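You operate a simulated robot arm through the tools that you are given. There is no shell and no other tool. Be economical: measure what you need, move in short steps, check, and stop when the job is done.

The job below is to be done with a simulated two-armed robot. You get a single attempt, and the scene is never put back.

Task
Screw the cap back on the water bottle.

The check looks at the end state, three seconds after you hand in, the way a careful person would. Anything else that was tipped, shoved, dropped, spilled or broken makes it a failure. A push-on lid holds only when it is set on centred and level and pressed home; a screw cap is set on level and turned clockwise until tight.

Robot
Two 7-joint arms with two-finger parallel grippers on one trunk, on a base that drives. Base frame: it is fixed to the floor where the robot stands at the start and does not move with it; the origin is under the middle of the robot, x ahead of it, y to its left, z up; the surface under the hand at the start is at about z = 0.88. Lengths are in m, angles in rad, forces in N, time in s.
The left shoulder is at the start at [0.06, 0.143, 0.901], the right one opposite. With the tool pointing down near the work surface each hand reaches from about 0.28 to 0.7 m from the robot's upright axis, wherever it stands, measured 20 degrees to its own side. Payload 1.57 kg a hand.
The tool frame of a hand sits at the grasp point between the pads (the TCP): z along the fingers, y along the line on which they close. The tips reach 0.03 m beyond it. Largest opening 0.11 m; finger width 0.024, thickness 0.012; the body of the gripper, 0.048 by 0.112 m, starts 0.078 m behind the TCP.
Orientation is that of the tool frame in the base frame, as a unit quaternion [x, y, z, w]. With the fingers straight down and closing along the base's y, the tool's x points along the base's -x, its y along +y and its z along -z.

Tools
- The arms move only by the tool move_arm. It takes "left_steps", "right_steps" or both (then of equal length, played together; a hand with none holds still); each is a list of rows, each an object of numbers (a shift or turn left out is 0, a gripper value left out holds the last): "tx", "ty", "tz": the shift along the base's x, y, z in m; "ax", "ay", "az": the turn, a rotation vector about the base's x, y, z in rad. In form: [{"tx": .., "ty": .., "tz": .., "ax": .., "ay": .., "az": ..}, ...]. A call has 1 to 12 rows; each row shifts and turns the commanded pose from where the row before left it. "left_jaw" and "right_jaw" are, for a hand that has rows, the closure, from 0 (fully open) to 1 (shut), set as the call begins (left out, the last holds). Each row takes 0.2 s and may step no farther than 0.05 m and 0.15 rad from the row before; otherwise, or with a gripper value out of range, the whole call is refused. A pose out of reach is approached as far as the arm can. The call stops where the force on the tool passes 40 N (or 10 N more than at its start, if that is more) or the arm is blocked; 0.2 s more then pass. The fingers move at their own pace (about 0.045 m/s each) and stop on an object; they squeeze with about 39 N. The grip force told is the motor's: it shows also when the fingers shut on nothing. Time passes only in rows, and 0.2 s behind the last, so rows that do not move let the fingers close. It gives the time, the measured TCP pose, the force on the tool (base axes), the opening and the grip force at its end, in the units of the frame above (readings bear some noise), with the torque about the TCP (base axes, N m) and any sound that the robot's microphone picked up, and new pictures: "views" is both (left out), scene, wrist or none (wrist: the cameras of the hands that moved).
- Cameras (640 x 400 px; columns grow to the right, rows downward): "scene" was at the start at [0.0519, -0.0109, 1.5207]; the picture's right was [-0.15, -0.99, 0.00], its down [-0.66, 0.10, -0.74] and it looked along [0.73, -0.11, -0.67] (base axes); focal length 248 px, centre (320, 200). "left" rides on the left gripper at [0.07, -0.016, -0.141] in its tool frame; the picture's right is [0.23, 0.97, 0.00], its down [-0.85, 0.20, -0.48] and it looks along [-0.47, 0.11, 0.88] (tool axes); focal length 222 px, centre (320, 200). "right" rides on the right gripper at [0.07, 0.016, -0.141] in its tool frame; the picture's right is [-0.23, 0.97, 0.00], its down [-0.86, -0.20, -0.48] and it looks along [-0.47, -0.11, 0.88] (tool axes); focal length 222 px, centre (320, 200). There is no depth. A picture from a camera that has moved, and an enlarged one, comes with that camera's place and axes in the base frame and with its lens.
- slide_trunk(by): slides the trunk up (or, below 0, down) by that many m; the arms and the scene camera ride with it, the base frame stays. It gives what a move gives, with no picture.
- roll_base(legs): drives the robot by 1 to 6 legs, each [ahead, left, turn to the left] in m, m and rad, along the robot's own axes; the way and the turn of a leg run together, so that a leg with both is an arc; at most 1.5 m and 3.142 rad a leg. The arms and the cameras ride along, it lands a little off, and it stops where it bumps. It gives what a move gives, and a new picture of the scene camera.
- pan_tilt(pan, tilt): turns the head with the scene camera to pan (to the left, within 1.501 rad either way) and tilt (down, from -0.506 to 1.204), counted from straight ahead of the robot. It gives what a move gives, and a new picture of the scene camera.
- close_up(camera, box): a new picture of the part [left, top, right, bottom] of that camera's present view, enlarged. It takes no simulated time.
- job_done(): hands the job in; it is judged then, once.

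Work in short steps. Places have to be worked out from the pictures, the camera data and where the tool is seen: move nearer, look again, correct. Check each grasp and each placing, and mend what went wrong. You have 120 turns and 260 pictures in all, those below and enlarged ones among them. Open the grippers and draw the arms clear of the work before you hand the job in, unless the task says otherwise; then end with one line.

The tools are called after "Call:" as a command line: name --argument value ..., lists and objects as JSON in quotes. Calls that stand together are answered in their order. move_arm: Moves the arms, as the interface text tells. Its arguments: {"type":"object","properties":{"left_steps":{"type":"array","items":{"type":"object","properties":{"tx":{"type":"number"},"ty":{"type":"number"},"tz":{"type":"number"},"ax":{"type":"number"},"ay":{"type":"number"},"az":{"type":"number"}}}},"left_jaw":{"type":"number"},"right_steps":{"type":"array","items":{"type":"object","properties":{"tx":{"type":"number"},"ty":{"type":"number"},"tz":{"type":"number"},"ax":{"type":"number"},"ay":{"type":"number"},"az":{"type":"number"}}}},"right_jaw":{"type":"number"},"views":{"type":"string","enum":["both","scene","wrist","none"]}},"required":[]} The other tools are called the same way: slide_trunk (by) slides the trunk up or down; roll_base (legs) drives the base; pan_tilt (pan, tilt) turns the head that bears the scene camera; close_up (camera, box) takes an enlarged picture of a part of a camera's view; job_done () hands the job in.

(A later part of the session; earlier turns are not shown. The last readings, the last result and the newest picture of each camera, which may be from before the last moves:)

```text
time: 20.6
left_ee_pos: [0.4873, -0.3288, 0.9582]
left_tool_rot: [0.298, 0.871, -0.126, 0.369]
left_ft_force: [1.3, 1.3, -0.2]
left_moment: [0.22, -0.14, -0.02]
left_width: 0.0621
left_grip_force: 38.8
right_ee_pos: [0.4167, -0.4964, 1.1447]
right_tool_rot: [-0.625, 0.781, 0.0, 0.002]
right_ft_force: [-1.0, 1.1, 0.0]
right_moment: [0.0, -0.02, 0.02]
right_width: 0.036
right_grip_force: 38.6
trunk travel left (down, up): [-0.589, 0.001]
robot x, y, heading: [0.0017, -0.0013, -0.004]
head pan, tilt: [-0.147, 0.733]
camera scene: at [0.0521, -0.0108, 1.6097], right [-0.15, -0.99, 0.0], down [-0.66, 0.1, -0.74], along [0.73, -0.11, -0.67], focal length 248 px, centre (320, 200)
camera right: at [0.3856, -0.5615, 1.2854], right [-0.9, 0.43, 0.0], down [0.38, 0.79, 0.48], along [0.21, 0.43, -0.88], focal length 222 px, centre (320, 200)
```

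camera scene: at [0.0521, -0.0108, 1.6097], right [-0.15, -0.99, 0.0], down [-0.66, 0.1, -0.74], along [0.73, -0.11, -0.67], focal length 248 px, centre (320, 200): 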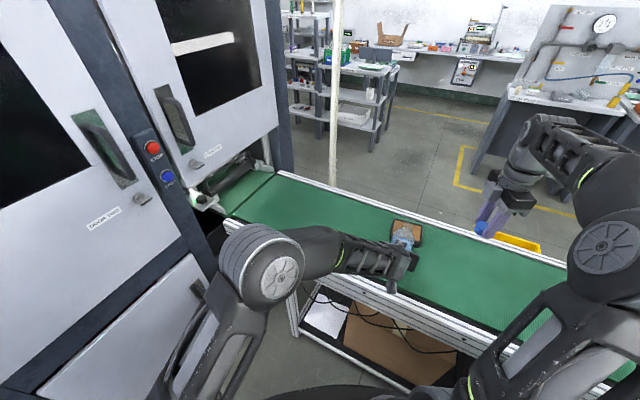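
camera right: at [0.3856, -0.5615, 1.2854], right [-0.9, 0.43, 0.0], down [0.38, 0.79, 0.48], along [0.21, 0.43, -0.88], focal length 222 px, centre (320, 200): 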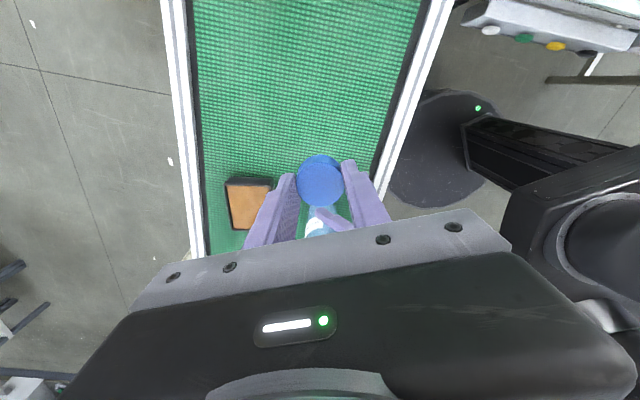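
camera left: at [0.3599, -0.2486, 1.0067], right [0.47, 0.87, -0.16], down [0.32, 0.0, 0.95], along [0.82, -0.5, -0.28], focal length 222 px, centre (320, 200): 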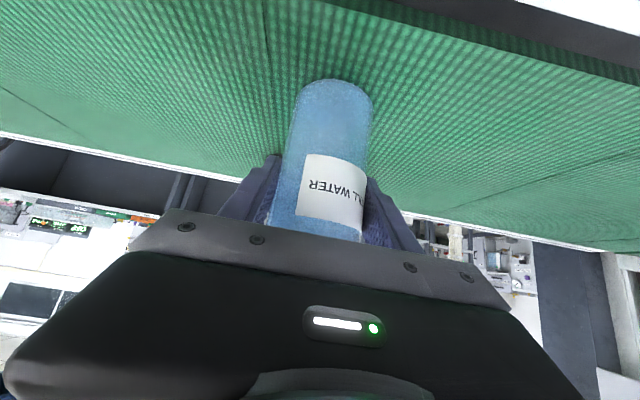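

The rotation works. Now I'll move the cap over toward the mouth, a little higher, and check.

Call:
move_arm --right_steps '[{"tx": 0.014, "ty": 0.034, "tz": 0.004}, {"tx": 0.015, "ty": 0.034, "tz": 0.004}, {"tx": 0.014, "ty": 0.034}, {"tx": 0.014, "ty": 0.034}, {"tx": 0.014, "ty": 0.032}, {}]'

Call:
close_up --camera "scene" --box '[360, 180, 460, 260]'

Call:
close_up --camera "right" --box '[230, 120, 410, 250]'

```text
time: 22.0
left_ee_pos: [0.4873, -0.3298, 0.9572]
left_tool_rot: [0.298, 0.872, -0.126, 0.368]
left_ft_force: [-0.1, 0.0, 0.4]
left_moment: [0.03, -0.04, 0.01]
left_width: 0.062
left_grip_force: 38.8
right_ee_pos: [0.4888, -0.3278, 1.1517]
right_tool_rot: [-0.625, 0.781, 0.0, 0.001]
right_ft_force: [-0.3, 0.6, -0.6]
right_moment: [0.01, -0.04, 0.01]
right_width: 0.036
right_grip_force: 39.2
trunk travel left (down, up): [-0.589, 0.001]
robot x, y, heading: [-0.002, -0.0012, 0.003]
head pan, tilt: [-0.147, 0.733]
camera scene: at [0.0518, -0.0112, 1.6097], right [-0.15, -0.99, 0.0], down [-0.66, 0.1, -0.74], along [0.73, -0.11, -0.67], focal length 248 px, centre (320, 200)
camera right: at [0.4575, -0.3935, 1.2918], right [-0.9, 0.44, 0.0], down [0.38, 0.79, 0.48], along [0.21, 0.43, -0.88], focal length 222 px, centre (320, 200)
```

scene: 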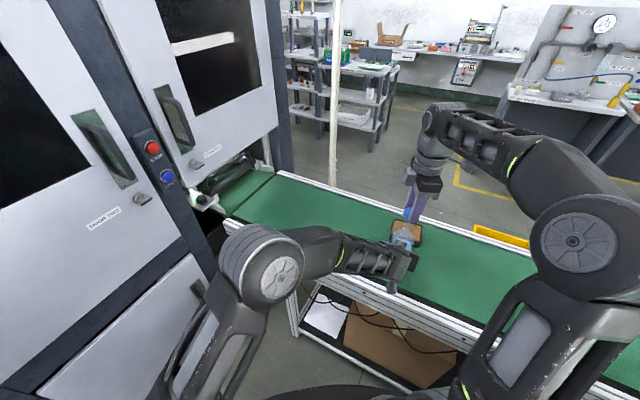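
right: 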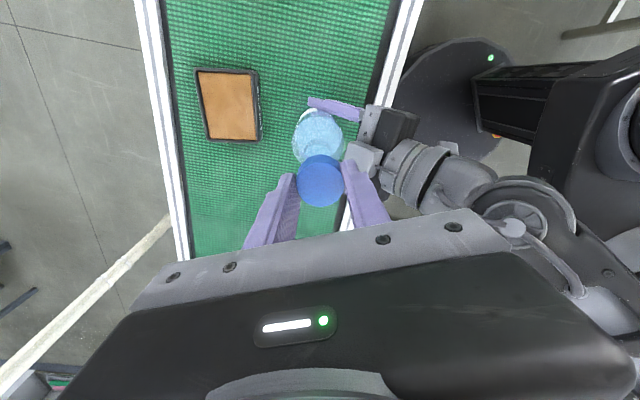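

```text
5.00 times, centred on (410, 220) of scene
camera zoom: at [0.0518, -0.0112, 1.6097], right [-0.15, -0.99, 0.0], down [-0.66, 0.1, -0.74], along [0.73, -0.11, -0.67], focal length 1242 px, centre (-130, 100)
```

zoom: 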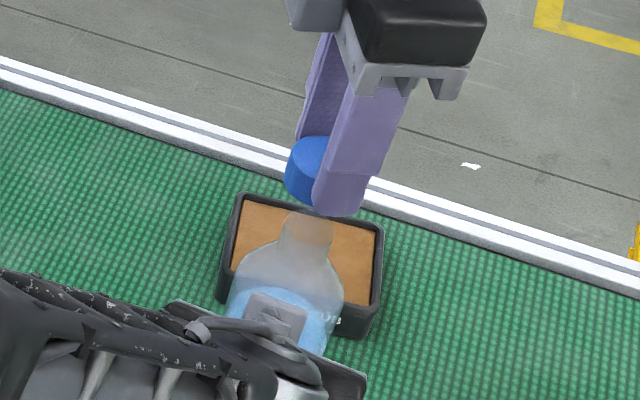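

```text
3.08 times, centred on (320, 185) of right
camera zoom: at [0.4575, -0.3935, 1.2918], right [-0.9, 0.44, 0.0], down [0.38, 0.79, 0.48], along [0.21, 0.43, -0.88], focal length 684 px, centre (320, 246)
```

zoom: 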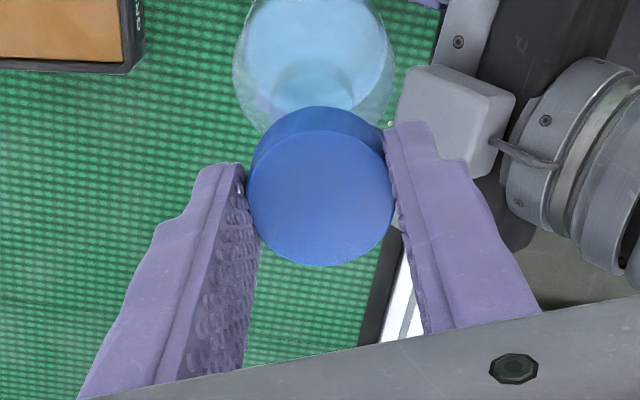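

Alignment looks close. I'll zoom in to compare the cap and neck centres.

Call:
close_up --camera "scene" --box '[395, 200, 435, 230]'

Call:
close_up --camera "left" --box '[200, 60, 440, 240]'

```text
13.33 times, centred on (415, 215) of scene
camera zoom: at [0.0518, -0.0112, 1.6097], right [-0.15, -0.99, 0.0], down [-0.66, 0.1, -0.74], along [0.73, -0.11, -0.67], focal length 3312 px, centre (-947, 0)
```

zoom: 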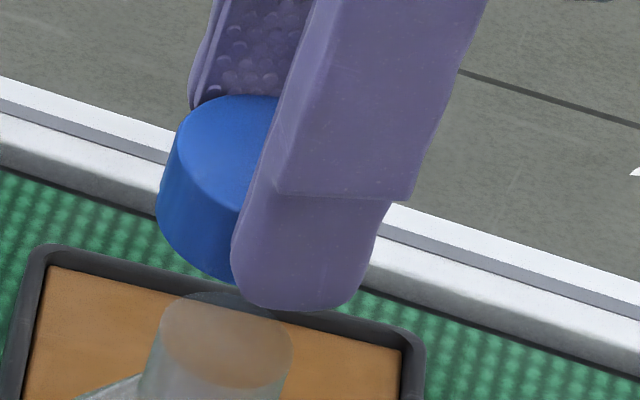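

```text
2.22 times, centred on (320, 150) of left
camera zoom: at [0.3596, -0.249, 1.0067], right [0.47, 0.87, -0.16], down [0.32, 0.0, 0.95], along [0.82, -0.5, -0.28], focal length 494 px, centre (320, 311)
```

zoom: 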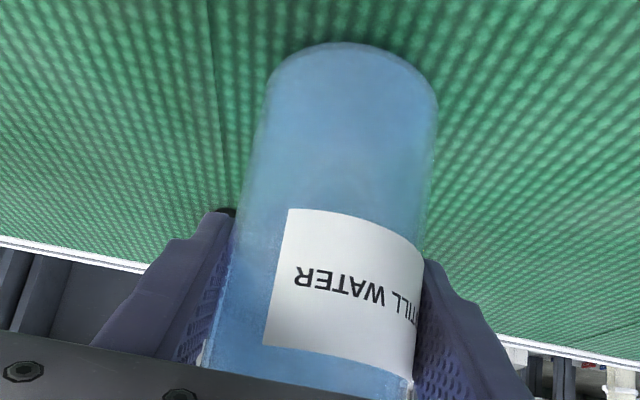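

Cap centre is about (0.489, -0.326) and the mouth about (0.487, -0.328). I'll apply a small correction, go down close to the mouth and look again.

Call:
move_arm --right_steps '[{"tx": -0.001, "ty": -0.001, "tz": -0.012}, {"tz": -0.012}, {"tz": -0.003}, {}]' --views "none"

Call:
close_up --camera "scene" --box '[390, 200, 440, 240]'

Call:
close_up --camera "right" --box '[260, 110, 380, 220]'

```text
time: 23.0
left_ee_pos: [0.4885, -0.3293, 0.9567]
left_tool_rot: [0.298, 0.871, -0.127, 0.369]
left_ft_force: [0.6, 0.6, -0.1]
left_moment: [0.06, -0.04, 0.01]
left_width: 0.0621
left_grip_force: 39.0
right_ee_pos: [0.4878, -0.3294, 1.1249]
right_tool_rot: [-0.624, 0.781, 0.001, 0.001]
right_ft_force: [0.2, -0.3, -0.3]
right_moment: [0.05, -0.03, 0.0]
right_width: 0.0359
right_grip_force: 38.7
trunk travel left (down, up): [-0.589, 0.001]
robot x, y, heading: [0.005, 0.0033, -0.003]
head pan, tilt: [-0.147, 0.733]
```

```text
10.00 times, centred on (415, 220) of scene
camera zoom: at [0.0519, -0.0111, 1.6097], right [-0.15, -0.99, 0.0], down [-0.66, 0.1, -0.74], along [0.73, -0.11, -0.67], focal length 2484 px, centre (-630, 0)
```

zoom: 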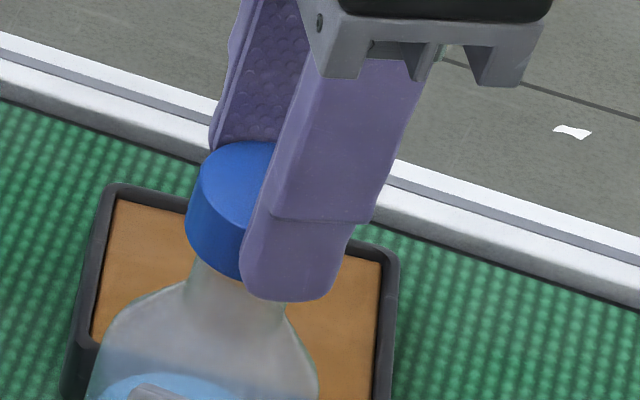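

```text
3.64 times, centred on (320, 165) of right
camera zoom: at [0.4558, -0.3951, 1.2658], right [-0.9, 0.44, 0.0], down [0.38, 0.79, 0.48], along [0.21, 0.43, -0.88], focal length 808 px, centre (320, 327)
```

zoom: 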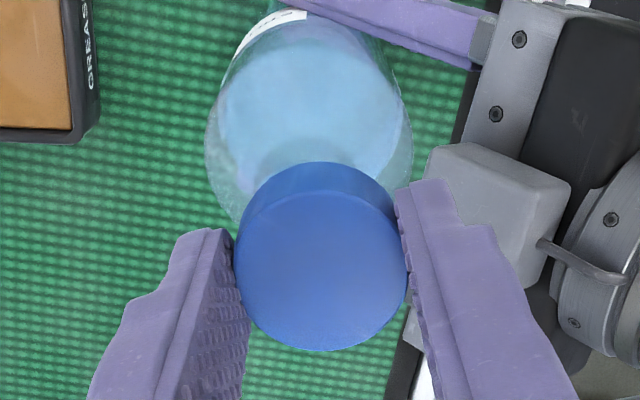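

The cap is just above the rim, within 2–3 mm of centre. I'll nudge it by the remaining offset and lower gently, watching the force.

Call:
move_arm --right_steps '[{"tx": 0.0015, "ty": -0.001, "tz": -0.003}, {"tz": -0.002}, {"tz": -0.002}, {}]' --views "none"

Call:
close_up --camera "scene" --box '[390, 200, 440, 240]'

```text
time: 24.0
left_ee_pos: [0.4875, -0.3292, 0.957]
left_tool_rot: [0.299, 0.872, -0.126, 0.368]
left_ft_force: [0.9, -0.7, 0.8]
left_moment: [0.06, -0.02, -0.05]
left_width: 0.0618
left_grip_force: 38.9
right_ee_pos: [0.4895, -0.33, 1.1173]
right_tool_rot: [-0.624, 0.781, 0.001, 0.001]
right_ft_force: [0.0, 0.0, 0.5]
right_moment: [0.0, 0.0, -0.01]
right_width: 0.0359
right_grip_force: 38.8
trunk travel left (down, up): [-0.589, 0.001]
robot x, y, heading: [0.0005, -0.0051, 0.003]
head pan, tilt: [-0.147, 0.733]
```

```text
10.00 times, centred on (415, 220) of scene
camera zoom: at [0.0519, -0.0111, 1.6097], right [-0.15, -0.99, 0.0], down [-0.66, 0.1, -0.74], along [0.73, -0.11, -0.67], focal length 2484 px, centre (-630, 0)
```

zoom: 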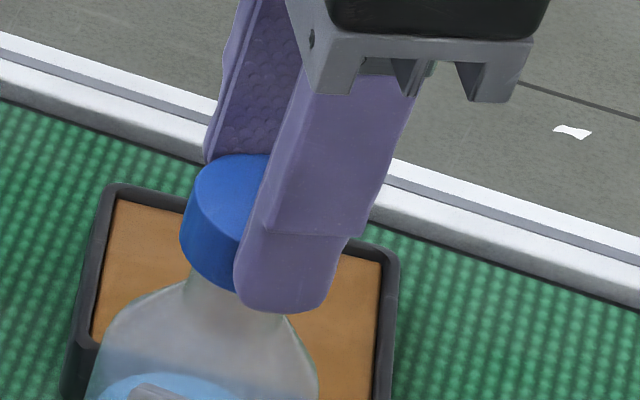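

No contact yet at 1.117. I'll keep lowering gently.

Call:
move_arm --right_steps '[{"tz": -0.002}, {"tz": -0.002}, {}]' --views "none"

Call:
move_arm --right_steps '[{"tz": -0.0015}, {"tz": -0.0015}, {}]' --views "none"

Call:
close_up --camera "scene" --box '[390, 200, 440, 240]'

```text
time: 24.8
left_ee_pos: [0.488, -0.3298, 0.9574]
left_tool_rot: [0.299, 0.872, -0.126, 0.368]
left_ft_force: [0.7, 0.2, 0.5]
left_moment: [0.0, -0.21, -0.05]
left_width: 0.0617
left_grip_force: 39.1
right_ee_pos: [0.4882, -0.3311, 1.1144]
right_tool_rot: [-0.624, 0.781, 0.0, 0.001]
right_ft_force: [0.9, -1.0, 1.2]
right_moment: [-0.07, -0.09, 0.02]
right_width: 0.0357
right_grip_force: 38.9
trunk travel left (down, up): [-0.589, 0.001]
robot x, y, heading: [-0.0034, 0.0006, -0.001]
head pan, tilt: [-0.147, 0.733]
```

```text
time: 25.6
left_ee_pos: [0.4875, -0.3285, 0.9575]
left_tool_rot: [0.298, 0.872, -0.125, 0.368]
left_ft_force: [0.6, 0.9, 0.5]
left_moment: [-0.04, -0.02, -0.03]
left_width: 0.0617
left_grip_force: 38.8
right_ee_pos: [0.4879, -0.33, 1.1118]
right_tool_rot: [-0.625, 0.781, 0.0, 0.001]
right_ft_force: [-0.2, -1.0, -0.2]
right_moment: [-0.05, -0.02, -0.04]
right_width: 0.036
right_grip_force: 38.7
trunk travel left (down, up): [-0.589, 0.001]
robot x, y, heading: [0.0003, -0.0018, -0.0]
head pan, tilt: [-0.147, 0.733]
```

```text
10.00 times, centred on (415, 220) of scene
camera zoom: at [0.0519, -0.011, 1.6097], right [-0.15, -0.99, 0.0], down [-0.66, 0.1, -0.74], along [0.73, -0.11, -0.67], focal length 2484 px, centre (-630, 0)
```

zoom: 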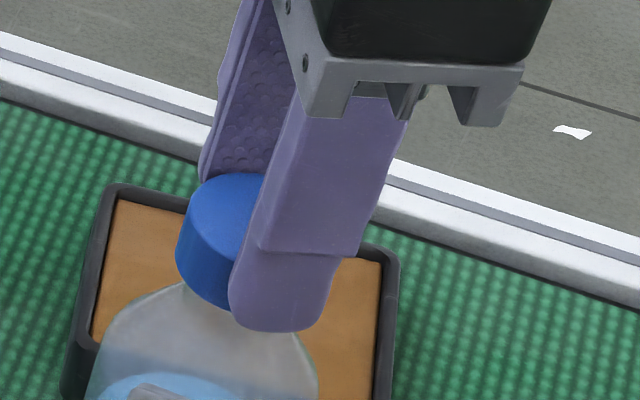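

Still no contact, and the cap is sliding around the neck. I'll continue down until there is resistance.

Call:
move_arm --right_steps '[{"tz": -0.0015}, {"tz": -0.0015}, {}]' --views "none"

Call:
move_arm --right_steps '[{"tz": -0.0015}, {"tz": -0.0015}, {}]' --views "none"

Call:
close_up --camera "scene" --box '[390, 200, 440, 240]'

```text
time: 26.4
left_ee_pos: [0.4885, -0.3289, 0.958]
left_tool_rot: [0.298, 0.872, -0.125, 0.369]
left_ft_force: [-0.3, 0.7, 0.2]
left_moment: [0.07, -0.06, -0.04]
left_width: 0.0616
left_grip_force: 38.8
right_ee_pos: [0.4881, -0.3302, 1.1085]
right_tool_rot: [-0.624, 0.781, 0.0, 0.0]
right_ft_force: [-0.4, -0.1, 0.1]
right_moment: [-0.01, 0.0, -0.03]
right_width: 0.0358
right_grip_force: 39.5
trunk travel left (down, up): [-0.589, 0.001]
robot x, y, heading: [-0.0016, -0.0007, -0.006]
head pan, tilt: [-0.147, 0.733]
```

```text
time: 27.2
left_ee_pos: [0.4877, -0.3288, 0.9574]
left_tool_rot: [0.298, 0.872, -0.126, 0.368]
left_ft_force: [-0.7, 1.9, 0.0]
left_moment: [0.11, 0.03, -0.04]
left_width: 0.062
left_grip_force: 38.9
right_ee_pos: [0.4892, -0.3314, 1.1061]
right_tool_rot: [-0.625, 0.781, 0.0, 0.001]
right_ft_force: [-0.5, 0.0, 0.1]
right_moment: [0.02, -0.04, -0.02]
right_width: 0.0357
right_grip_force: 39.2
trunk travel left (down, up): [-0.589, 0.001]
robot x, y, heading: [0.0005, -0.0032, -0.003]
head pan, tilt: [-0.147, 0.733]
```

```text
10.00 times, centred on (415, 220) of scene
camera zoom: at [0.052, -0.0109, 1.6097], right [-0.15, -0.99, 0.0], down [-0.66, 0.1, -0.74], along [0.73, -0.11, -0.67], focal length 2484 px, centre (-630, 0)
```

zoom: 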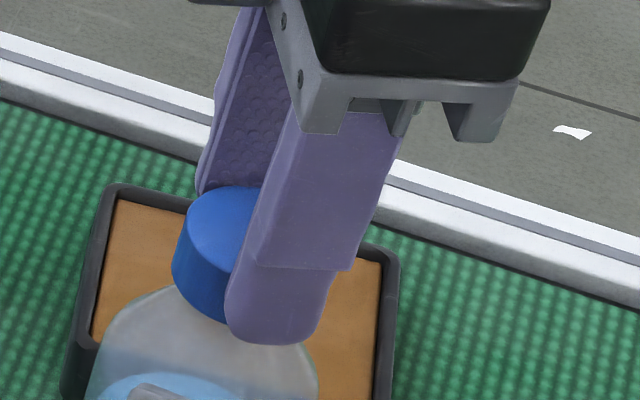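

Call:
move_arm --right_steps '[{"tz": -0.001}, {"tz": -0.001}, {}]' --views "none"

Call:
move_arm --right_steps '[{"tz": -0.001}, {"tz": -0.001}, {}]' --views "wrist"

Call:
close_up --camera "scene" --box '[390, 200, 440, 240]'

```text
time: 28.0
left_ee_pos: [0.4881, -0.3291, 0.958]
left_tool_rot: [0.299, 0.871, -0.126, 0.368]
left_ft_force: [0.0, 1.7, -0.3]
left_moment: [-0.05, 0.01, -0.03]
left_width: 0.0619
left_grip_force: 38.8
right_ee_pos: [0.488, -0.3289, 1.1029]
right_tool_rot: [-0.624, 0.781, 0.001, 0.001]
right_ft_force: [-0.1, -0.3, -0.1]
right_moment: [0.03, -0.02, -0.02]
right_width: 0.0356
right_grip_force: 38.8
trunk travel left (down, up): [-0.589, 0.001]
robot x, y, heading: [0.0001, -0.0, 0.003]
head pan, tilt: [-0.147, 0.733]
```

```text
time: 28.8
left_ee_pos: [0.4875, -0.3287, 0.9578]
left_tool_rot: [0.298, 0.872, -0.126, 0.368]
left_ft_force: [-5.5, 8.9, 2.7]
left_moment: [-0.67, -0.38, -0.04]
left_width: 0.0617
left_grip_force: 39.1
right_ee_pos: [0.4871, -0.3306, 1.1023]
right_tool_rot: [-0.625, 0.781, 0.0, 0.001]
right_ft_force: [5.6, -7.5, 0.3]
right_moment: [-0.37, -0.27, 0.04]
right_width: 0.0354
right_grip_force: 39.1
trunk travel left (down, up): [-0.589, 0.001]
robot x, y, heading: [0.0005, 0.004, -0.007]
head pan, tilt: [-0.147, 0.733]
camera right: at [0.4568, -0.3968, 1.2427], right [-0.9, 0.44, 0.0], down [0.38, 0.79, 0.48], along [0.21, 0.43, -0.88], focal length 222 px, centre (320, 200)
```

right: 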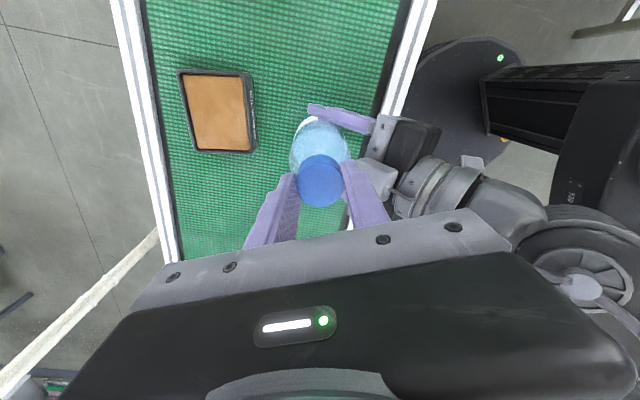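

```text
10.00 times, centred on (415, 220) of scene
camera zoom: at [0.0517, -0.0108, 1.6097], right [-0.15, -0.99, 0.0], down [-0.66, 0.1, -0.74], along [0.73, -0.11, -0.67], focal length 2484 px, centre (-630, 0)
```

zoom: 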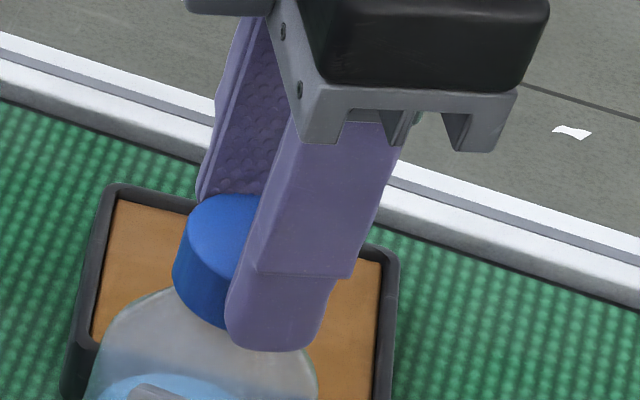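

Lateral force appeared: the neck is pushing the cap toward (+x, -y). I'll relieve it with a small shift in that direction and re-read.

Call:
move_arm --right_steps '[{"tx": 0.0008, "ty": -0.001}, {}]' --views "none"

```text
time: 29.4
left_ee_pos: [0.4873, -0.33, 0.9568]
left_tool_rot: [0.297, 0.872, -0.125, 0.368]
left_ft_force: [-2.6, 6.1, 0.9]
left_moment: [-0.27, 0.25, -0.04]
left_width: 0.0618
left_grip_force: 39.3
right_ee_pos: [0.4888, -0.3318, 1.1014]
right_tool_rot: [-0.625, 0.781, 0.001, 0.0]
right_ft_force: [1.9, -4.7, -0.3]
right_moment: [-0.21, -0.1, -0.03]
right_width: 0.0357
right_grip_force: 38.5
trunk travel left (down, up): [-0.589, 0.001]
robot x, y, heading: [0.0003, 0.0001, -0.004]
head pan, tilt: [-0.147, 0.733]
```

Call:
move_arm --right_steps '[{"tx": 0.0004, "ty": -0.0013}, {}]' --views "none"

Call:
move_arm --right_steps '[{"tz": -0.001}, {}]' --views "none"

```text
time: 30.0
left_ee_pos: [0.4878, -0.3293, 0.9583]
left_tool_rot: [0.298, 0.871, -0.126, 0.369]
left_ft_force: [1.9, 0.6, 0.4]
left_moment: [0.53, 0.6, -0.11]
left_width: 0.0616
left_grip_force: 38.7
right_ee_pos: [0.4891, -0.3319, 1.1019]
right_tool_rot: [-0.625, 0.78, 0.002, 0.0]
right_ft_force: [-4.3, 1.7, 0.9]
right_moment: [0.09, 0.1, 0.01]
right_width: 0.0354
right_grip_force: 38.3
trunk travel left (down, up): [-0.589, 0.001]
robot x, y, heading: [0.0023, -0.0007, -0.005]
head pan, tilt: [-0.147, 0.733]
```

```text
time: 30.6
left_ee_pos: [0.4882, -0.3288, 0.9566]
left_tool_rot: [0.297, 0.872, -0.126, 0.369]
left_ft_force: [5.0, -3.2, -0.7]
left_moment: [0.37, 0.49, -0.03]
left_width: 0.0614
left_grip_force: 39.0
right_ee_pos: [0.4898, -0.3315, 1.1005]
right_tool_rot: [-0.624, 0.781, 0.001, 0.001]
right_ft_force: [-4.2, 4.6, 5.9]
right_moment: [0.28, 0.22, 0.06]
right_width: 0.0354
right_grip_force: 39.2
trunk travel left (down, up): [-0.589, 0.001]
robot x, y, heading: [-0.0025, -0.0025, 0.001]
head pan, tilt: [-0.147, 0.733]
```

Vertical contact (5.9 N): the cap is seated on the neck. I'll recentre half a millimetre and begin turning clockwise with light downward pressure.

Call:
move_arm --right_steps '[{"tx": -0.0005, "ty": 0.0006}, {"az": -0.12}, {"az": -0.12, "tz": -0.0003}, {"az": -0.12}, {"az": -0.12, "tz": -0.0003}, {"az": -0.12}, {}]' --views "none"

Call:
close_up --camera "scene" --box '[390, 200, 440, 240]'

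```text
time: 32.2
left_ee_pos: [0.4887, -0.3284, 0.9567]
left_tool_rot: [0.298, 0.872, -0.126, 0.368]
left_ft_force: [4.6, -1.4, -1.9]
left_moment: [-0.36, 0.21, 0.06]
left_width: 0.0612
left_grip_force: 39.2
right_ee_pos: [0.4886, -0.3315, 1.1005]
right_tool_rot: [-0.365, 0.931, -0.001, 0.002]
right_ft_force: [-2.9, 0.5, 12.0]
right_moment: [0.0, 0.09, 0.0]
right_width: 0.035
right_grip_force: 39.2
trunk travel left (down, up): [-0.589, 0.001]
robot x, y, heading: [0.0011, 0.0007, 0.002]
head pan, tilt: [-0.147, 0.733]
```

```text
10.00 times, centred on (415, 220) of scene
camera zoom: at [0.0515, -0.0107, 1.6097], right [-0.15, -0.99, 0.0], down [-0.66, 0.1, -0.74], along [0.73, -0.11, -0.67], focal length 2484 px, centre (-630, 0)
```

zoom: 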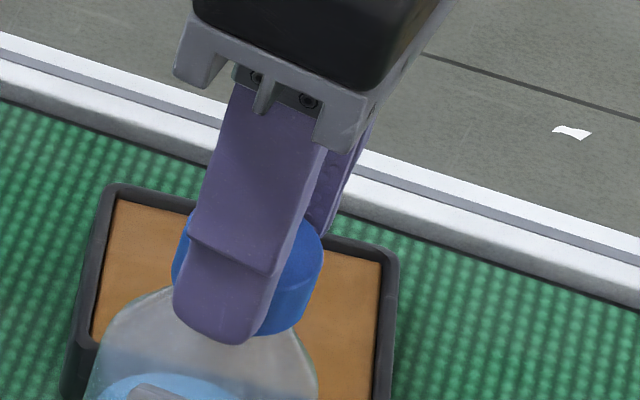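

Turning goes freely with 12 N down pressure and no torque yet. I'll continue clockwise.

Call:
move_arm --right_steps '[{"az": -0.12}, {"az": -0.12}, {"az": -0.12}, {"az": -0.12}, {"az": -0.12}, {"az": -0.12}, {"az": -0.12}, {"az": -0.12}, {}]' --views "scene"

Call:
close_up --camera "scene" --box '[390, 200, 440, 240]'

```text
time: 34.2
left_ee_pos: [0.4876, -0.3297, 0.9571]
left_tool_rot: [0.298, 0.872, -0.126, 0.368]
left_ft_force: [3.4, -2.9, -1.3]
left_moment: [0.56, 0.41, -0.02]
left_width: 0.0612
left_grip_force: 39.0
right_ee_pos: [0.4896, -0.3311, 1.1001]
right_tool_rot: [0.107, 0.994, -0.001, 0.0]
right_ft_force: [-3.7, 5.1, 3.9]
right_moment: [0.29, 0.17, -0.01]
right_width: 0.0347
right_grip_force: 39.0
trunk travel left (down, up): [-0.589, 0.001]
robot x, y, heading: [-0.0007, -0.0, -0.002]
head pan, tilt: [-0.147, 0.733]
camera scene: at [0.0517, -0.0107, 1.6097], right [-0.15, -0.99, 0.0], down [-0.66, 0.1, -0.74], along [0.73, -0.11, -0.67], focal length 248 px, centre (320, 200)
```

scene: 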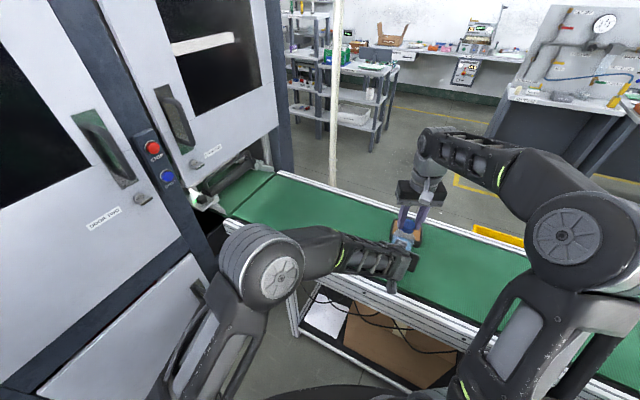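

```text
10.00 times, centred on (415, 220) of scene
camera zoom: at [0.0517, -0.0107, 1.6097], right [-0.15, -0.99, 0.0], down [-0.66, 0.1, -0.74], along [0.73, -0.11, -0.67], focal length 2484 px, centre (-630, 0)
```

zoom: 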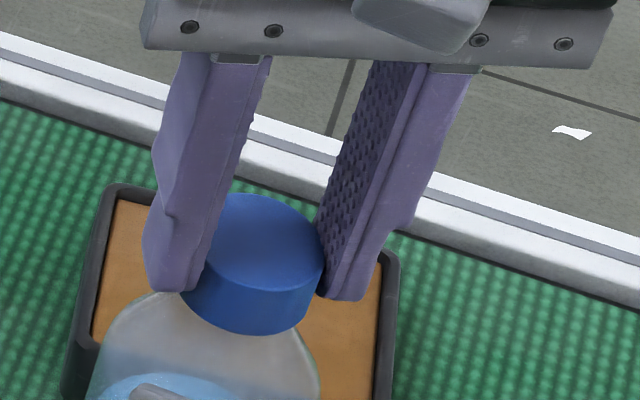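

The cap sits level on the neck. I'll turn a bit further clockwise, then release and regrasp.

Call:
move_arm --right_steps '[{"tx": -0.0005, "ty": 0.0006, "az": -0.12}, {"az": -0.12, "tz": -0.0005}, {"az": -0.12}, {"az": -0.12}, {}]' --views "none"

Call:
move_arm --right_steps '[{}, {}, {}]' --right_jaw 0.45 --views "wrist"

Call:
close_up --camera "scene" --box '[390, 200, 440, 240]'

```text
time: 35.4
left_ee_pos: [0.4869, -0.3293, 0.9572]
left_tool_rot: [0.299, 0.871, -0.127, 0.368]
left_ft_force: [-4.5, 0.8, -0.2]
left_moment: [-0.23, -0.64, 0.0]
left_width: 0.0614
left_grip_force: 39.1
right_ee_pos: [0.4877, -0.3307, 1.0992]
right_tool_rot: [0.341, 0.94, 0.0, 0.001]
right_ft_force: [4.7, 0.1, 3.6]
right_moment: [0.0, -0.16, -0.01]
right_width: 0.0347
right_grip_force: 39.0
trunk travel left (down, up): [-0.589, 0.001]
robot x, y, heading: [-0.002, 0.001, -0.0]
head pan, tilt: [-0.147, 0.733]
```

```text
time: 36.2
left_ee_pos: [0.4873, -0.329, 0.9578]
left_tool_rot: [0.298, 0.871, -0.127, 0.369]
left_ft_force: [-2.5, 0.4, 0.6]
left_moment: [-0.04, 0.15, -0.07]
left_width: 0.0614
left_grip_force: 38.8
right_ee_pos: [0.4882, -0.3313, 1.0997]
right_tool_rot: [0.34, 0.94, 0.0, 0.0]
right_ft_force: [-0.5, 1.1, -0.5]
right_moment: [0.01, 0.02, 0.03]
right_width: 0.0603
right_grip_force: 0.1
trunk travel left (down, up): [-0.589, 0.001]
robot x, y, heading: [-0.0006, -0.0008, -0.002]
head pan, tilt: [-0.147, 0.733]
camera right: at [0.4446, -0.2749, 1.2399], right [0.8, 0.6, 0.0], down [0.53, -0.7, 0.48], along [0.29, -0.38, -0.88], focal length 222 px, centre (320, 200)
```

right: 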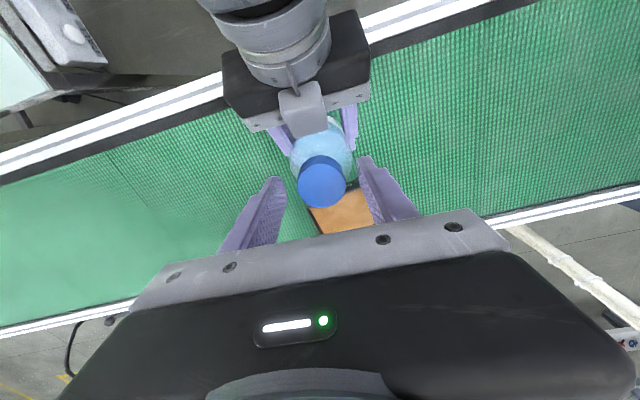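

```text
10.00 times, centred on (415, 220) of scene
camera zoom: at [0.0514, -0.0109, 1.6097], right [-0.15, -0.99, 0.0], down [-0.66, 0.1, -0.74], along [0.73, -0.11, -0.67], focal length 2484 px, centre (-630, 0)
```

zoom: 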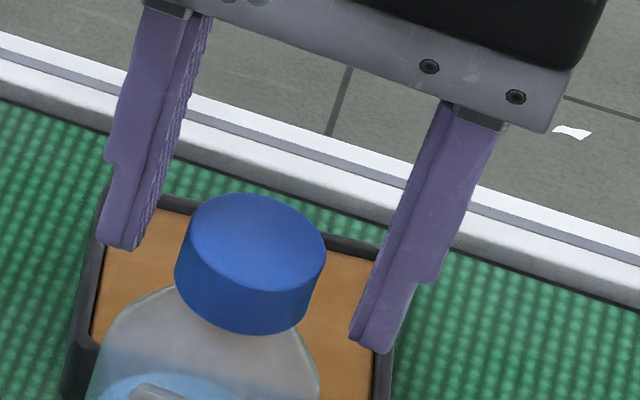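

The cap rests on the neck with no hand on it. I'll rotate the open hand back counter-clockwise for another stroke, slightly raised.

Call:
move_arm --right_steps '[{"tz": 0.004, "az": 0.14}, {"az": 0.15}, {"az": 0.15}, {"az": 0.15}, {"az": 0.15}, {"az": 0.15}, {"az": 0.15}, {"az": 0.15}, {"az": 0.15}, {"az": 0.15}, {"az": 0.15}, {"az": 0.15}]' --views "none"

Call:
move_arm --right_steps '[{"az": 0.15}, {"az": 0.13, "tz": -0.003}, {}]' --views "wrist"

Call:
close_up --camera "right" --box '[230, 100, 410, 250]'

Call:
close_up --camera "scene" --box '[390, 200, 440, 240]'

```text
time: 38.8
left_ee_pos: [0.4873, -0.3296, 0.9574]
left_tool_rot: [0.299, 0.871, -0.127, 0.369]
left_ft_force: [-2.3, -0.6, 1.0]
left_moment: [-0.21, 0.16, -0.06]
left_width: 0.061
left_grip_force: 39.1
right_ee_pos: [0.489, -0.3314, 1.1032]
right_tool_rot: [-0.522, 0.853, 0.0, 0.001]
right_ft_force: [0.6, -0.2, 0.8]
right_moment: [0.04, -0.01, -0.02]
right_width: 0.0607
right_grip_force: 0.0
trunk travel left (down, up): [-0.589, 0.001]
robot x, y, heading: [0.0003, 0.0024, 0.003]
head pan, tilt: [-0.147, 0.733]
```

```text
time: 39.6
left_ee_pos: [0.4878, -0.3304, 0.9575]
left_tool_rot: [0.298, 0.871, -0.126, 0.369]
left_ft_force: [-1.6, -0.9, 1.2]
left_moment: [-0.2, 0.07, -0.11]
left_width: 0.0609
left_grip_force: 39.6
right_ee_pos: [0.4896, -0.3325, 1.0999]
right_tool_rot: [-0.636, 0.772, 0.001, 0.0]
right_ft_force: [0.3, -0.1, -0.8]
right_moment: [-0.01, -0.06, 0.01]
right_width: 0.0606
right_grip_force: 0.1
trunk travel left (down, up): [-0.589, 0.001]
robot x, y, heading: [-0.0027, 0.0013, 0.002]
head pan, tilt: [-0.147, 0.733]
camera right: at [0.4591, -0.3983, 1.2414], right [-0.91, 0.41, 0.0], down [0.36, 0.8, 0.48], along [0.2, 0.44, -0.88], focal length 222 px, centre (320, 200)
```

right: 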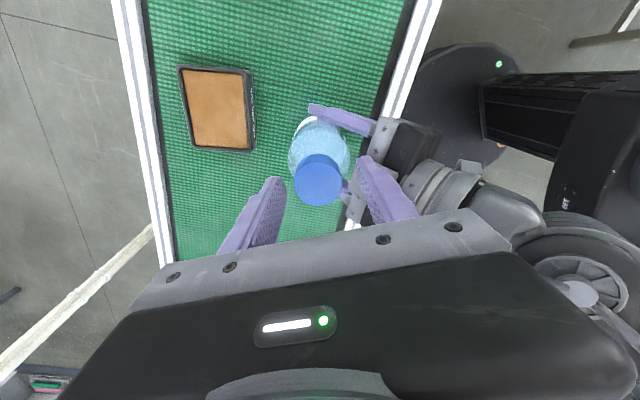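

```text
2.67 times, centred on (320, 175) of right
camera zoom: at [0.4591, -0.3983, 1.2414], right [-0.91, 0.41, 0.0], down [0.36, 0.8, 0.48], along [0.2, 0.44, -0.88], focal length 592 px, centre (320, 267)
```

zoom: 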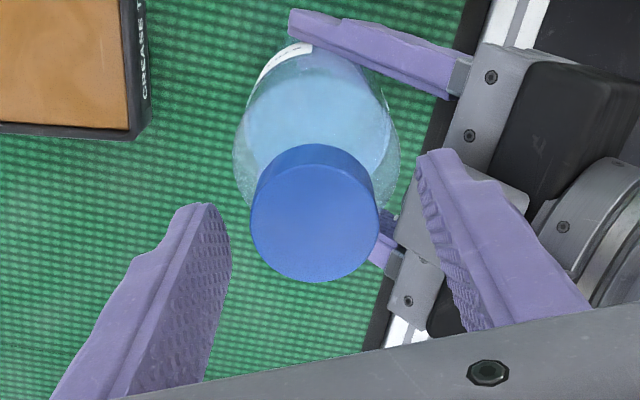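

```text
10.00 times, centred on (415, 220) of scene
camera zoom: at [0.0515, -0.011, 1.6097], right [-0.15, -0.99, 0.0], down [-0.66, 0.1, -0.74], along [0.73, -0.11, -0.67], focal length 2484 px, centre (-630, 0)
```

zoom: 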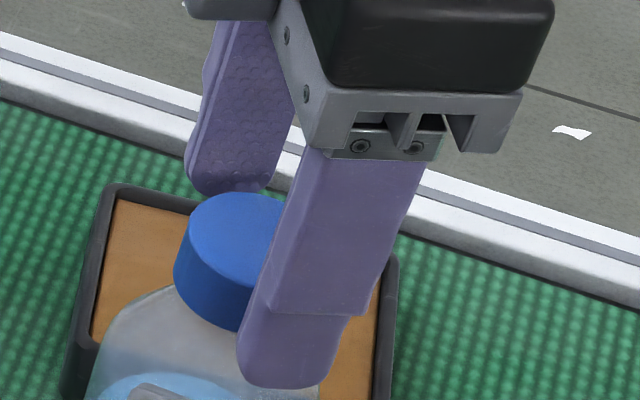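

The cap is about 1.3 mm toward +x of the hand centre. I'll correct, close and turn clockwise again.

Call:
move_arm --right_steps '[{"tx": 0.0013, "ty": 0.001}, {}, {}, {}]' --right_jaw 1.0 --views "none"

Call:
move_arm --right_steps '[{"tz": -0.0007, "az": -0.14}, {"az": -0.14}, {"az": -0.14}, {"az": -0.14}, {"az": -0.14}, {"az": -0.14}, {"az": -0.14}, {}]' --views "none"

```text
time: 40.6
left_ee_pos: [0.488, -0.3297, 0.9579]
left_tool_rot: [0.298, 0.871, -0.126, 0.369]
left_ft_force: [-2.7, 0.9, 1.4]
left_moment: [-0.44, -0.22, -0.09]
left_width: 0.061
left_grip_force: 38.8
right_ee_pos: [0.4912, -0.3311, 1.1007]
right_tool_rot: [-0.636, 0.772, 0.0, 0.001]
right_ft_force: [1.1, -1.0, 0.9]
right_moment: [-0.04, 0.01, 0.0]
right_width: 0.0355
right_grip_force: 36.0
trunk travel left (down, up): [-0.589, 0.001]
robot x, y, heading: [0.0005, -0.0036, 0.002]
head pan, tilt: [-0.147, 0.733]
```

```text
time: 42.4
left_ee_pos: [0.4861, -0.3289, 0.9572]
left_tool_rot: [0.299, 0.872, -0.127, 0.367]
left_ft_force: [-6.8, 4.5, 2.9]
left_moment: [-0.38, -0.08, -0.1]
left_width: 0.0609
left_grip_force: 39.2
right_ee_pos: [0.4894, -0.3304, 1.1004]
right_tool_rot: [-0.197, 0.98, 0.0, 0.001]
right_ft_force: [4.4, -3.7, 0.0]
right_moment: [-0.12, -0.13, 0.02]
right_width: 0.0347
right_grip_force: 39.0
trunk travel left (down, up): [-0.589, 0.001]
robot x, y, heading: [0.0021, -0.0021, 0.0]
head pan, tilt: [-0.147, 0.733]
```

No vertical load now, which suggests the cap is advancing. I'll press a bit further down while continuing clockwise.

Call:
move_arm --right_steps '[{"tz": -0.0008, "az": -0.12}, {"az": -0.12, "tz": -0.0005}, {"az": -0.12, "tx": 0.0005, "ty": -0.0005}, {"az": -0.12}, {}]' --views "none"

Call:
move_arm --right_steps '[{"az": -0.12, "tz": -0.0005}, {"az": -0.12}, {"az": -0.12}, {"az": -0.12}, {}]' --views "none"

Call:
close_up --camera "scene" --box '[390, 200, 440, 240]'

```text
time: 43.6
left_ee_pos: [0.4869, -0.3283, 0.9574]
left_tool_rot: [0.299, 0.871, -0.126, 0.368]
left_ft_force: [-4.8, 1.6, 0.6]
left_moment: [-0.02, 0.52, -0.06]
left_width: 0.0609
left_grip_force: 39.2
right_ee_pos: [0.49, -0.3307, 1.0985]
right_tool_rot: [0.042, 0.999, 0.0, 0.001]
right_ft_force: [0.0, -0.2, 3.7]
right_moment: [-0.04, 0.02, -0.02]
right_width: 0.0348
right_grip_force: 39.5
trunk travel left (down, up): [-0.589, 0.001]
robot x, y, heading: [0.0001, -0.0013, -0.003]
head pan, tilt: [-0.147, 0.733]
```

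```text
time: 44.8
left_ee_pos: [0.4877, -0.3291, 0.9573]
left_tool_rot: [0.298, 0.871, -0.126, 0.368]
left_ft_force: [0.3, 0.4, -0.5]
left_moment: [0.0, 0.58, 0.0]
left_width: 0.0608
left_grip_force: 38.5
right_ee_pos: [0.492, -0.33, 1.0983]
right_tool_rot: [0.279, 0.96, 0.0, 0.0]
right_ft_force: [-3.4, -1.2, 5.5]
right_moment: [0.04, 0.16, 0.0]
right_width: 0.0346
right_grip_force: 39.3
trunk travel left (down, up): [-0.589, 0.001]
robot x, y, heading: [-0.0027, -0.0001, -0.002]
head pan, tilt: [-0.147, 0.733]
```

```text
10.00 times, centred on (415, 220) of scene
camera zoom: at [0.0512, -0.0109, 1.6097], right [-0.15, -0.99, 0.0], down [-0.66, 0.1, -0.74], along [0.73, -0.11, -0.67], focal length 2484 px, centre (-630, 0)
```

zoom: 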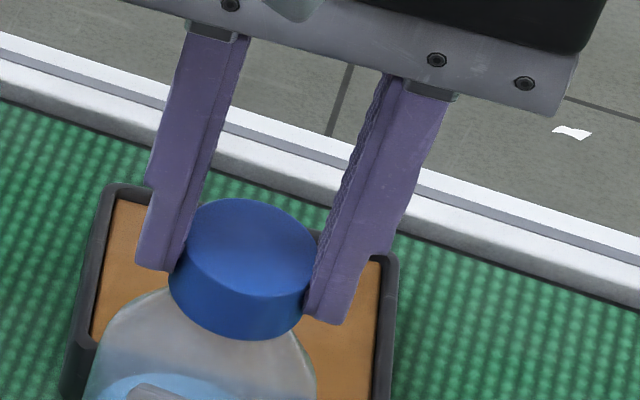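

The cap has come down about 2 mm over 0.6 of a turn, so the thread is engaging. Release, rotate back and take another stroke.

Call:
move_arm --right_steps '[{"az": -0.12, "tx": -0.0005}, {"az": -0.12}, {}]' --views "none"

Call:
move_arm --right_steps '[{}, {}, {"tz": 0.004}, {"az": 0.15}, {"az": 0.15}, {"az": 0.15}, {"az": 0.15}, {"az": 0.15}, {"az": 0.15}, {"az": 0.15}, {"az": 0.15}, {"az": 0.15}]' --right_jaw 0.45 --views "none"

Call:
move_arm --right_steps '[{"az": 0.15}, {"az": 0.15}, {"az": 0.15}, {"az": 0.15}, {"az": 0.15}, {"tz": -0.0035}, {}]' --views "wrist"

Call:
close_up --camera "right" --box '[230, 100, 410, 250]'

Call:
close_up --camera "scene" --box '[390, 200, 440, 240]'

```text
time: 45.6
left_ee_pos: [0.4889, -0.3281, 0.9577]
left_tool_rot: [0.298, 0.871, -0.126, 0.368]
left_ft_force: [-1.3, 3.6, -0.1]
left_moment: [-0.06, -0.01, 0.0]
left_width: 0.061
left_grip_force: 39.2
right_ee_pos: [0.4896, -0.3304, 1.0981]
right_tool_rot: [0.392, 0.92, -0.001, 0.002]
right_ft_force: [1.9, -1.6, 1.7]
right_moment: [-0.05, 0.02, -0.02]
right_width: 0.0348
right_grip_force: 38.6
trunk travel left (down, up): [-0.589, 0.001]
robot x, y, heading: [0.002, -0.0006, -0.003]
head pan, tilt: [-0.147, 0.733]
```

```text
time: 48.2
left_ee_pos: [0.4888, -0.3288, 0.9577]
left_tool_rot: [0.298, 0.872, -0.126, 0.368]
left_ft_force: [1.1, -1.3, 0.1]
left_moment: [-0.23, -0.01, 0.05]
left_width: 0.0608
left_grip_force: 39.2
right_ee_pos: [0.4897, -0.3309, 1.1023]
right_tool_rot: [-0.271, 0.963, 0.001, 0.001]
right_ft_force: [0.5, -0.2, -0.4]
right_moment: [0.0, 0.04, 0.01]
right_width: 0.0606
right_grip_force: 0.1
trunk travel left (down, up): [-0.589, 0.001]
robot x, y, heading: [-0.0006, -0.0013, 0.001]
head pan, tilt: [-0.147, 0.733]
```

```text
time: 49.8
left_ee_pos: [0.4883, -0.3287, 0.9572]
left_tool_rot: [0.299, 0.871, -0.126, 0.369]
left_ft_force: [0.4, -2.3, 0.2]
left_moment: [-0.17, 0.03, 0.04]
left_width: 0.0609
left_grip_force: 38.9
right_ee_pos: [0.49, -0.3313, 1.0991]
right_tool_rot: [-0.604, 0.797, 0.001, 0.001]
right_ft_force: [0.7, -0.7, -0.5]
right_moment: [-0.03, 0.01, 0.02]
right_width: 0.0603
right_grip_force: 0.1
trunk travel left (down, up): [-0.589, 0.001]
robot x, y, heading: [-0.0007, 0.003, -0.001]
head pan, tilt: [-0.147, 0.733]
camera right: at [0.4554, -0.395, 1.2396], right [-0.88, 0.48, 0.0], down [0.42, 0.77, 0.48], along [0.23, 0.42, -0.88], focal length 222 px, centre (320, 200)
```

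right: 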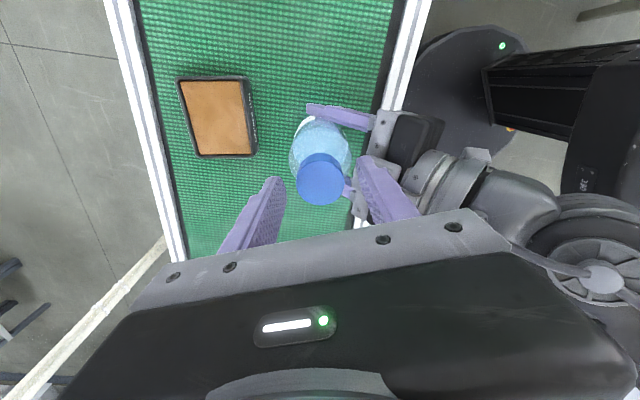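

```text
2.67 times, centred on (320, 175) of right
camera zoom: at [0.4554, -0.395, 1.2396], right [-0.88, 0.48, 0.0], down [0.42, 0.77, 0.48], along [0.23, 0.42, -0.88], focal length 592 px, centre (320, 267)
```

zoom: 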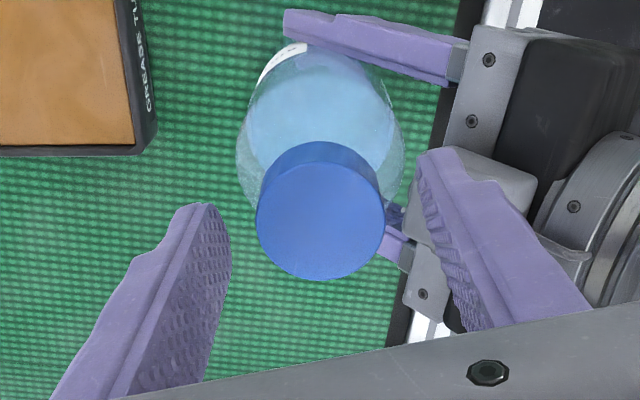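

```text
10.00 times, centred on (415, 220) of scene
camera zoom: at [0.0519, -0.0112, 1.6097], right [-0.15, -0.99, 0.0], down [-0.66, 0.1, -0.74], along [0.73, -0.11, -0.67], focal length 2484 px, centre (-630, 0)
```

zoom: 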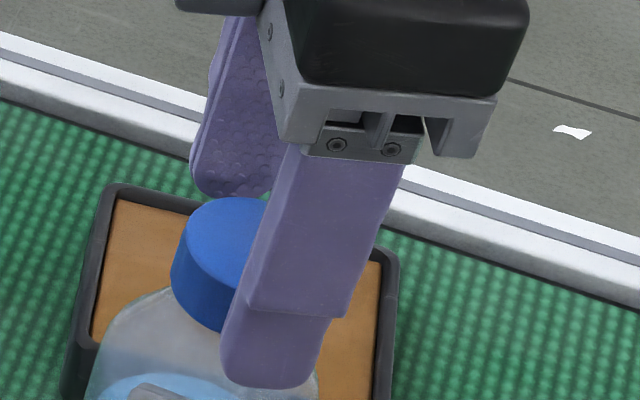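

The cap is centred in the jaws. Third stroke: close and turn clockwise, following it down gently.

Call:
move_arm --right_steps '[{}, {}, {}, {}]' --right_jaw 1.0 --views "none"

Call:
move_arm --right_steps '[{"tz": -0.0006, "az": -0.13}, {"az": -0.13}, {"az": -0.13, "tz": -0.0004}, {"az": -0.13}, {"az": -0.13, "tz": -0.0004}, {"az": -0.13}, {"az": -0.13}, {"az": -0.13}, {}]' --views "none"

Call:
move_arm --right_steps '[{"az": -0.13, "tz": -0.0004}, {"az": -0.13}, {"az": -0.13}, {"az": -0.13}, {"az": -0.13, "tz": -0.0003}, {"az": -0.13}, {"az": -0.13}, {}]' --views "none"

Call:
close_up --camera "scene" --box '[390, 200, 440, 240]'

```text
time: 50.8
left_ee_pos: [0.4876, -0.3293, 0.9585]
left_tool_rot: [0.299, 0.871, -0.126, 0.368]
left_ft_force: [-0.1, -1.4, 1.4]
left_moment: [-0.17, 0.03, -0.05]
left_width: 0.0604
left_grip_force: 38.9
right_ee_pos: [0.4893, -0.3311, 1.1]
right_tool_rot: [-0.603, 0.797, 0.001, 0.0]
right_ft_force: [-0.6, 0.7, -0.8]
right_moment: [0.01, -0.04, 0.04]
right_width: 0.0343
right_grip_force: 35.4
trunk travel left (down, up): [-0.589, 0.001]
robot x, y, heading: [0.0059, -0.0009, -0.001]
head pan, tilt: [-0.147, 0.733]
```

```text
time: 52.8
left_ee_pos: [0.4872, -0.3294, 0.957]
left_tool_rot: [0.298, 0.872, -0.126, 0.368]
left_ft_force: [2.6, -2.8, 0.9]
left_moment: [0.38, 0.15, -0.14]
left_width: 0.0608
left_grip_force: 38.8
right_ee_pos: [0.4913, -0.3298, 1.0971]
right_tool_rot: [-0.126, 0.992, -0.001, 0.0]
right_ft_force: [-2.1, 2.4, 0.5]
right_moment: [0.09, 0.01, 0.0]
right_width: 0.0342
right_grip_force: 39.3
trunk travel left (down, up): [-0.589, 0.001]
robot x, y, heading: [-0.0011, 0.0005, -0.001]
head pan, tilt: [-0.147, 0.733]
```

```text
time: 54.6
left_ee_pos: [0.488, -0.3291, 0.9577]
left_tool_rot: [0.298, 0.871, -0.127, 0.368]
left_ft_force: [-0.4, -1.2, -0.1]
left_moment: [0.05, -0.09, -0.15]
left_width: 0.0609
left_grip_force: 39.2
right_ee_pos: [0.4902, -0.331, 1.0968]
right_tool_rot: [0.323, 0.946, 0.0, 0.001]
right_ft_force: [0.4, 0.0, 3.7]
right_moment: [0.06, -0.06, 0.27]
right_width: 0.035
right_grip_force: 39.3
trunk travel left (down, up): [-0.589, 0.001]
robot x, y, heading: [-0.0006, 0.0001, -0.005]
head pan, tilt: [-0.147, 0.733]
```

```text
10.00 times, centred on (415, 220) of scene
camera zoom: at [0.0517, -0.0111, 1.6097], right [-0.15, -0.99, 0.0], down [-0.66, 0.1, -0.74], along [0.73, -0.11, -0.67], focal length 2484 px, centre (-630, 0)
```

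zoom: 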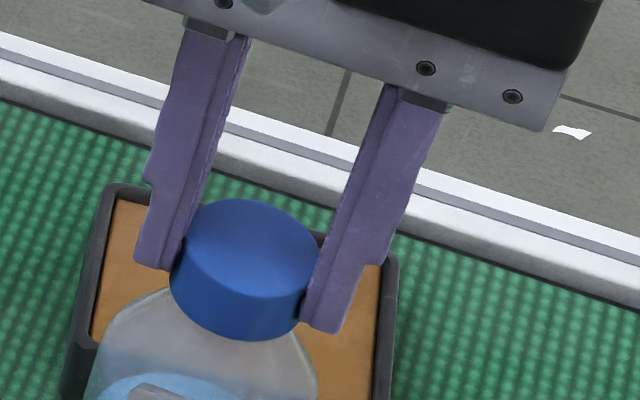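

A torque of 0.27 N·m about z has appeared, so the cap is tightening. I'll turn a little more to confirm.

Call:
move_arm --right_steps '[{"az": -0.1}, {"az": -0.1}, {"az": -0.1}, {}]' --views "wrist"

Call:
close_up --camera "scene" --box '[390, 200, 440, 240]'

```text
time: 55.6
left_ee_pos: [0.4876, -0.329, 0.9575]
left_tool_rot: [0.299, 0.872, -0.126, 0.368]
left_ft_force: [1.6, -0.3, 0.1]
left_moment: [0.01, 0.19, -0.57]
left_width: 0.0609
left_grip_force: 38.8
right_ee_pos: [0.4898, -0.3308, 1.0966]
right_tool_rot: [0.46, 0.888, 0.0, 0.001]
right_ft_force: [-1.2, -0.6, -0.3]
right_moment: [-0.01, 0.03, 0.61]
right_width: 0.0359
right_grip_force: 39.0
trunk travel left (down, up): [-0.589, 0.001]
robot x, y, heading: [0.0031, 0.0017, 0.002]
head pan, tilt: [-0.147, 0.733]
camera right: at [0.4627, -0.2651, 1.2373], right [0.93, 0.38, 0.0], down [0.33, -0.81, 0.48], along [0.18, -0.44, -0.88], focal length 222 px, centre (320, 200)
```

right: 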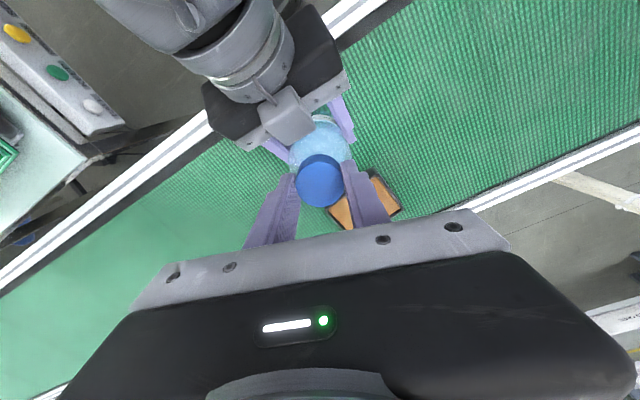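

```text
10.00 times, centred on (415, 220) of scene
camera zoom: at [0.0518, -0.011, 1.6097], right [-0.15, -0.99, 0.0], down [-0.66, 0.1, -0.74], along [0.73, -0.11, -0.67], focal length 2484 px, centre (-630, 0)
```

zoom: 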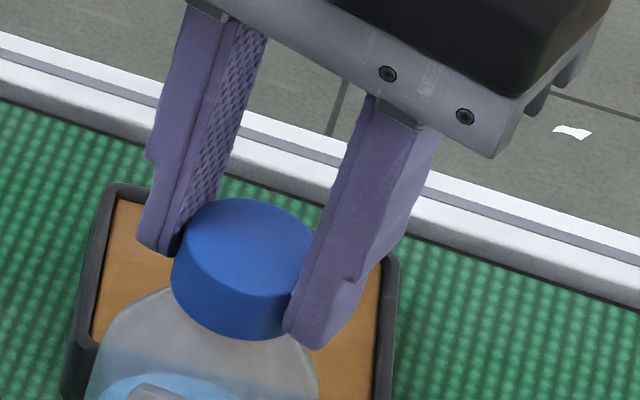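

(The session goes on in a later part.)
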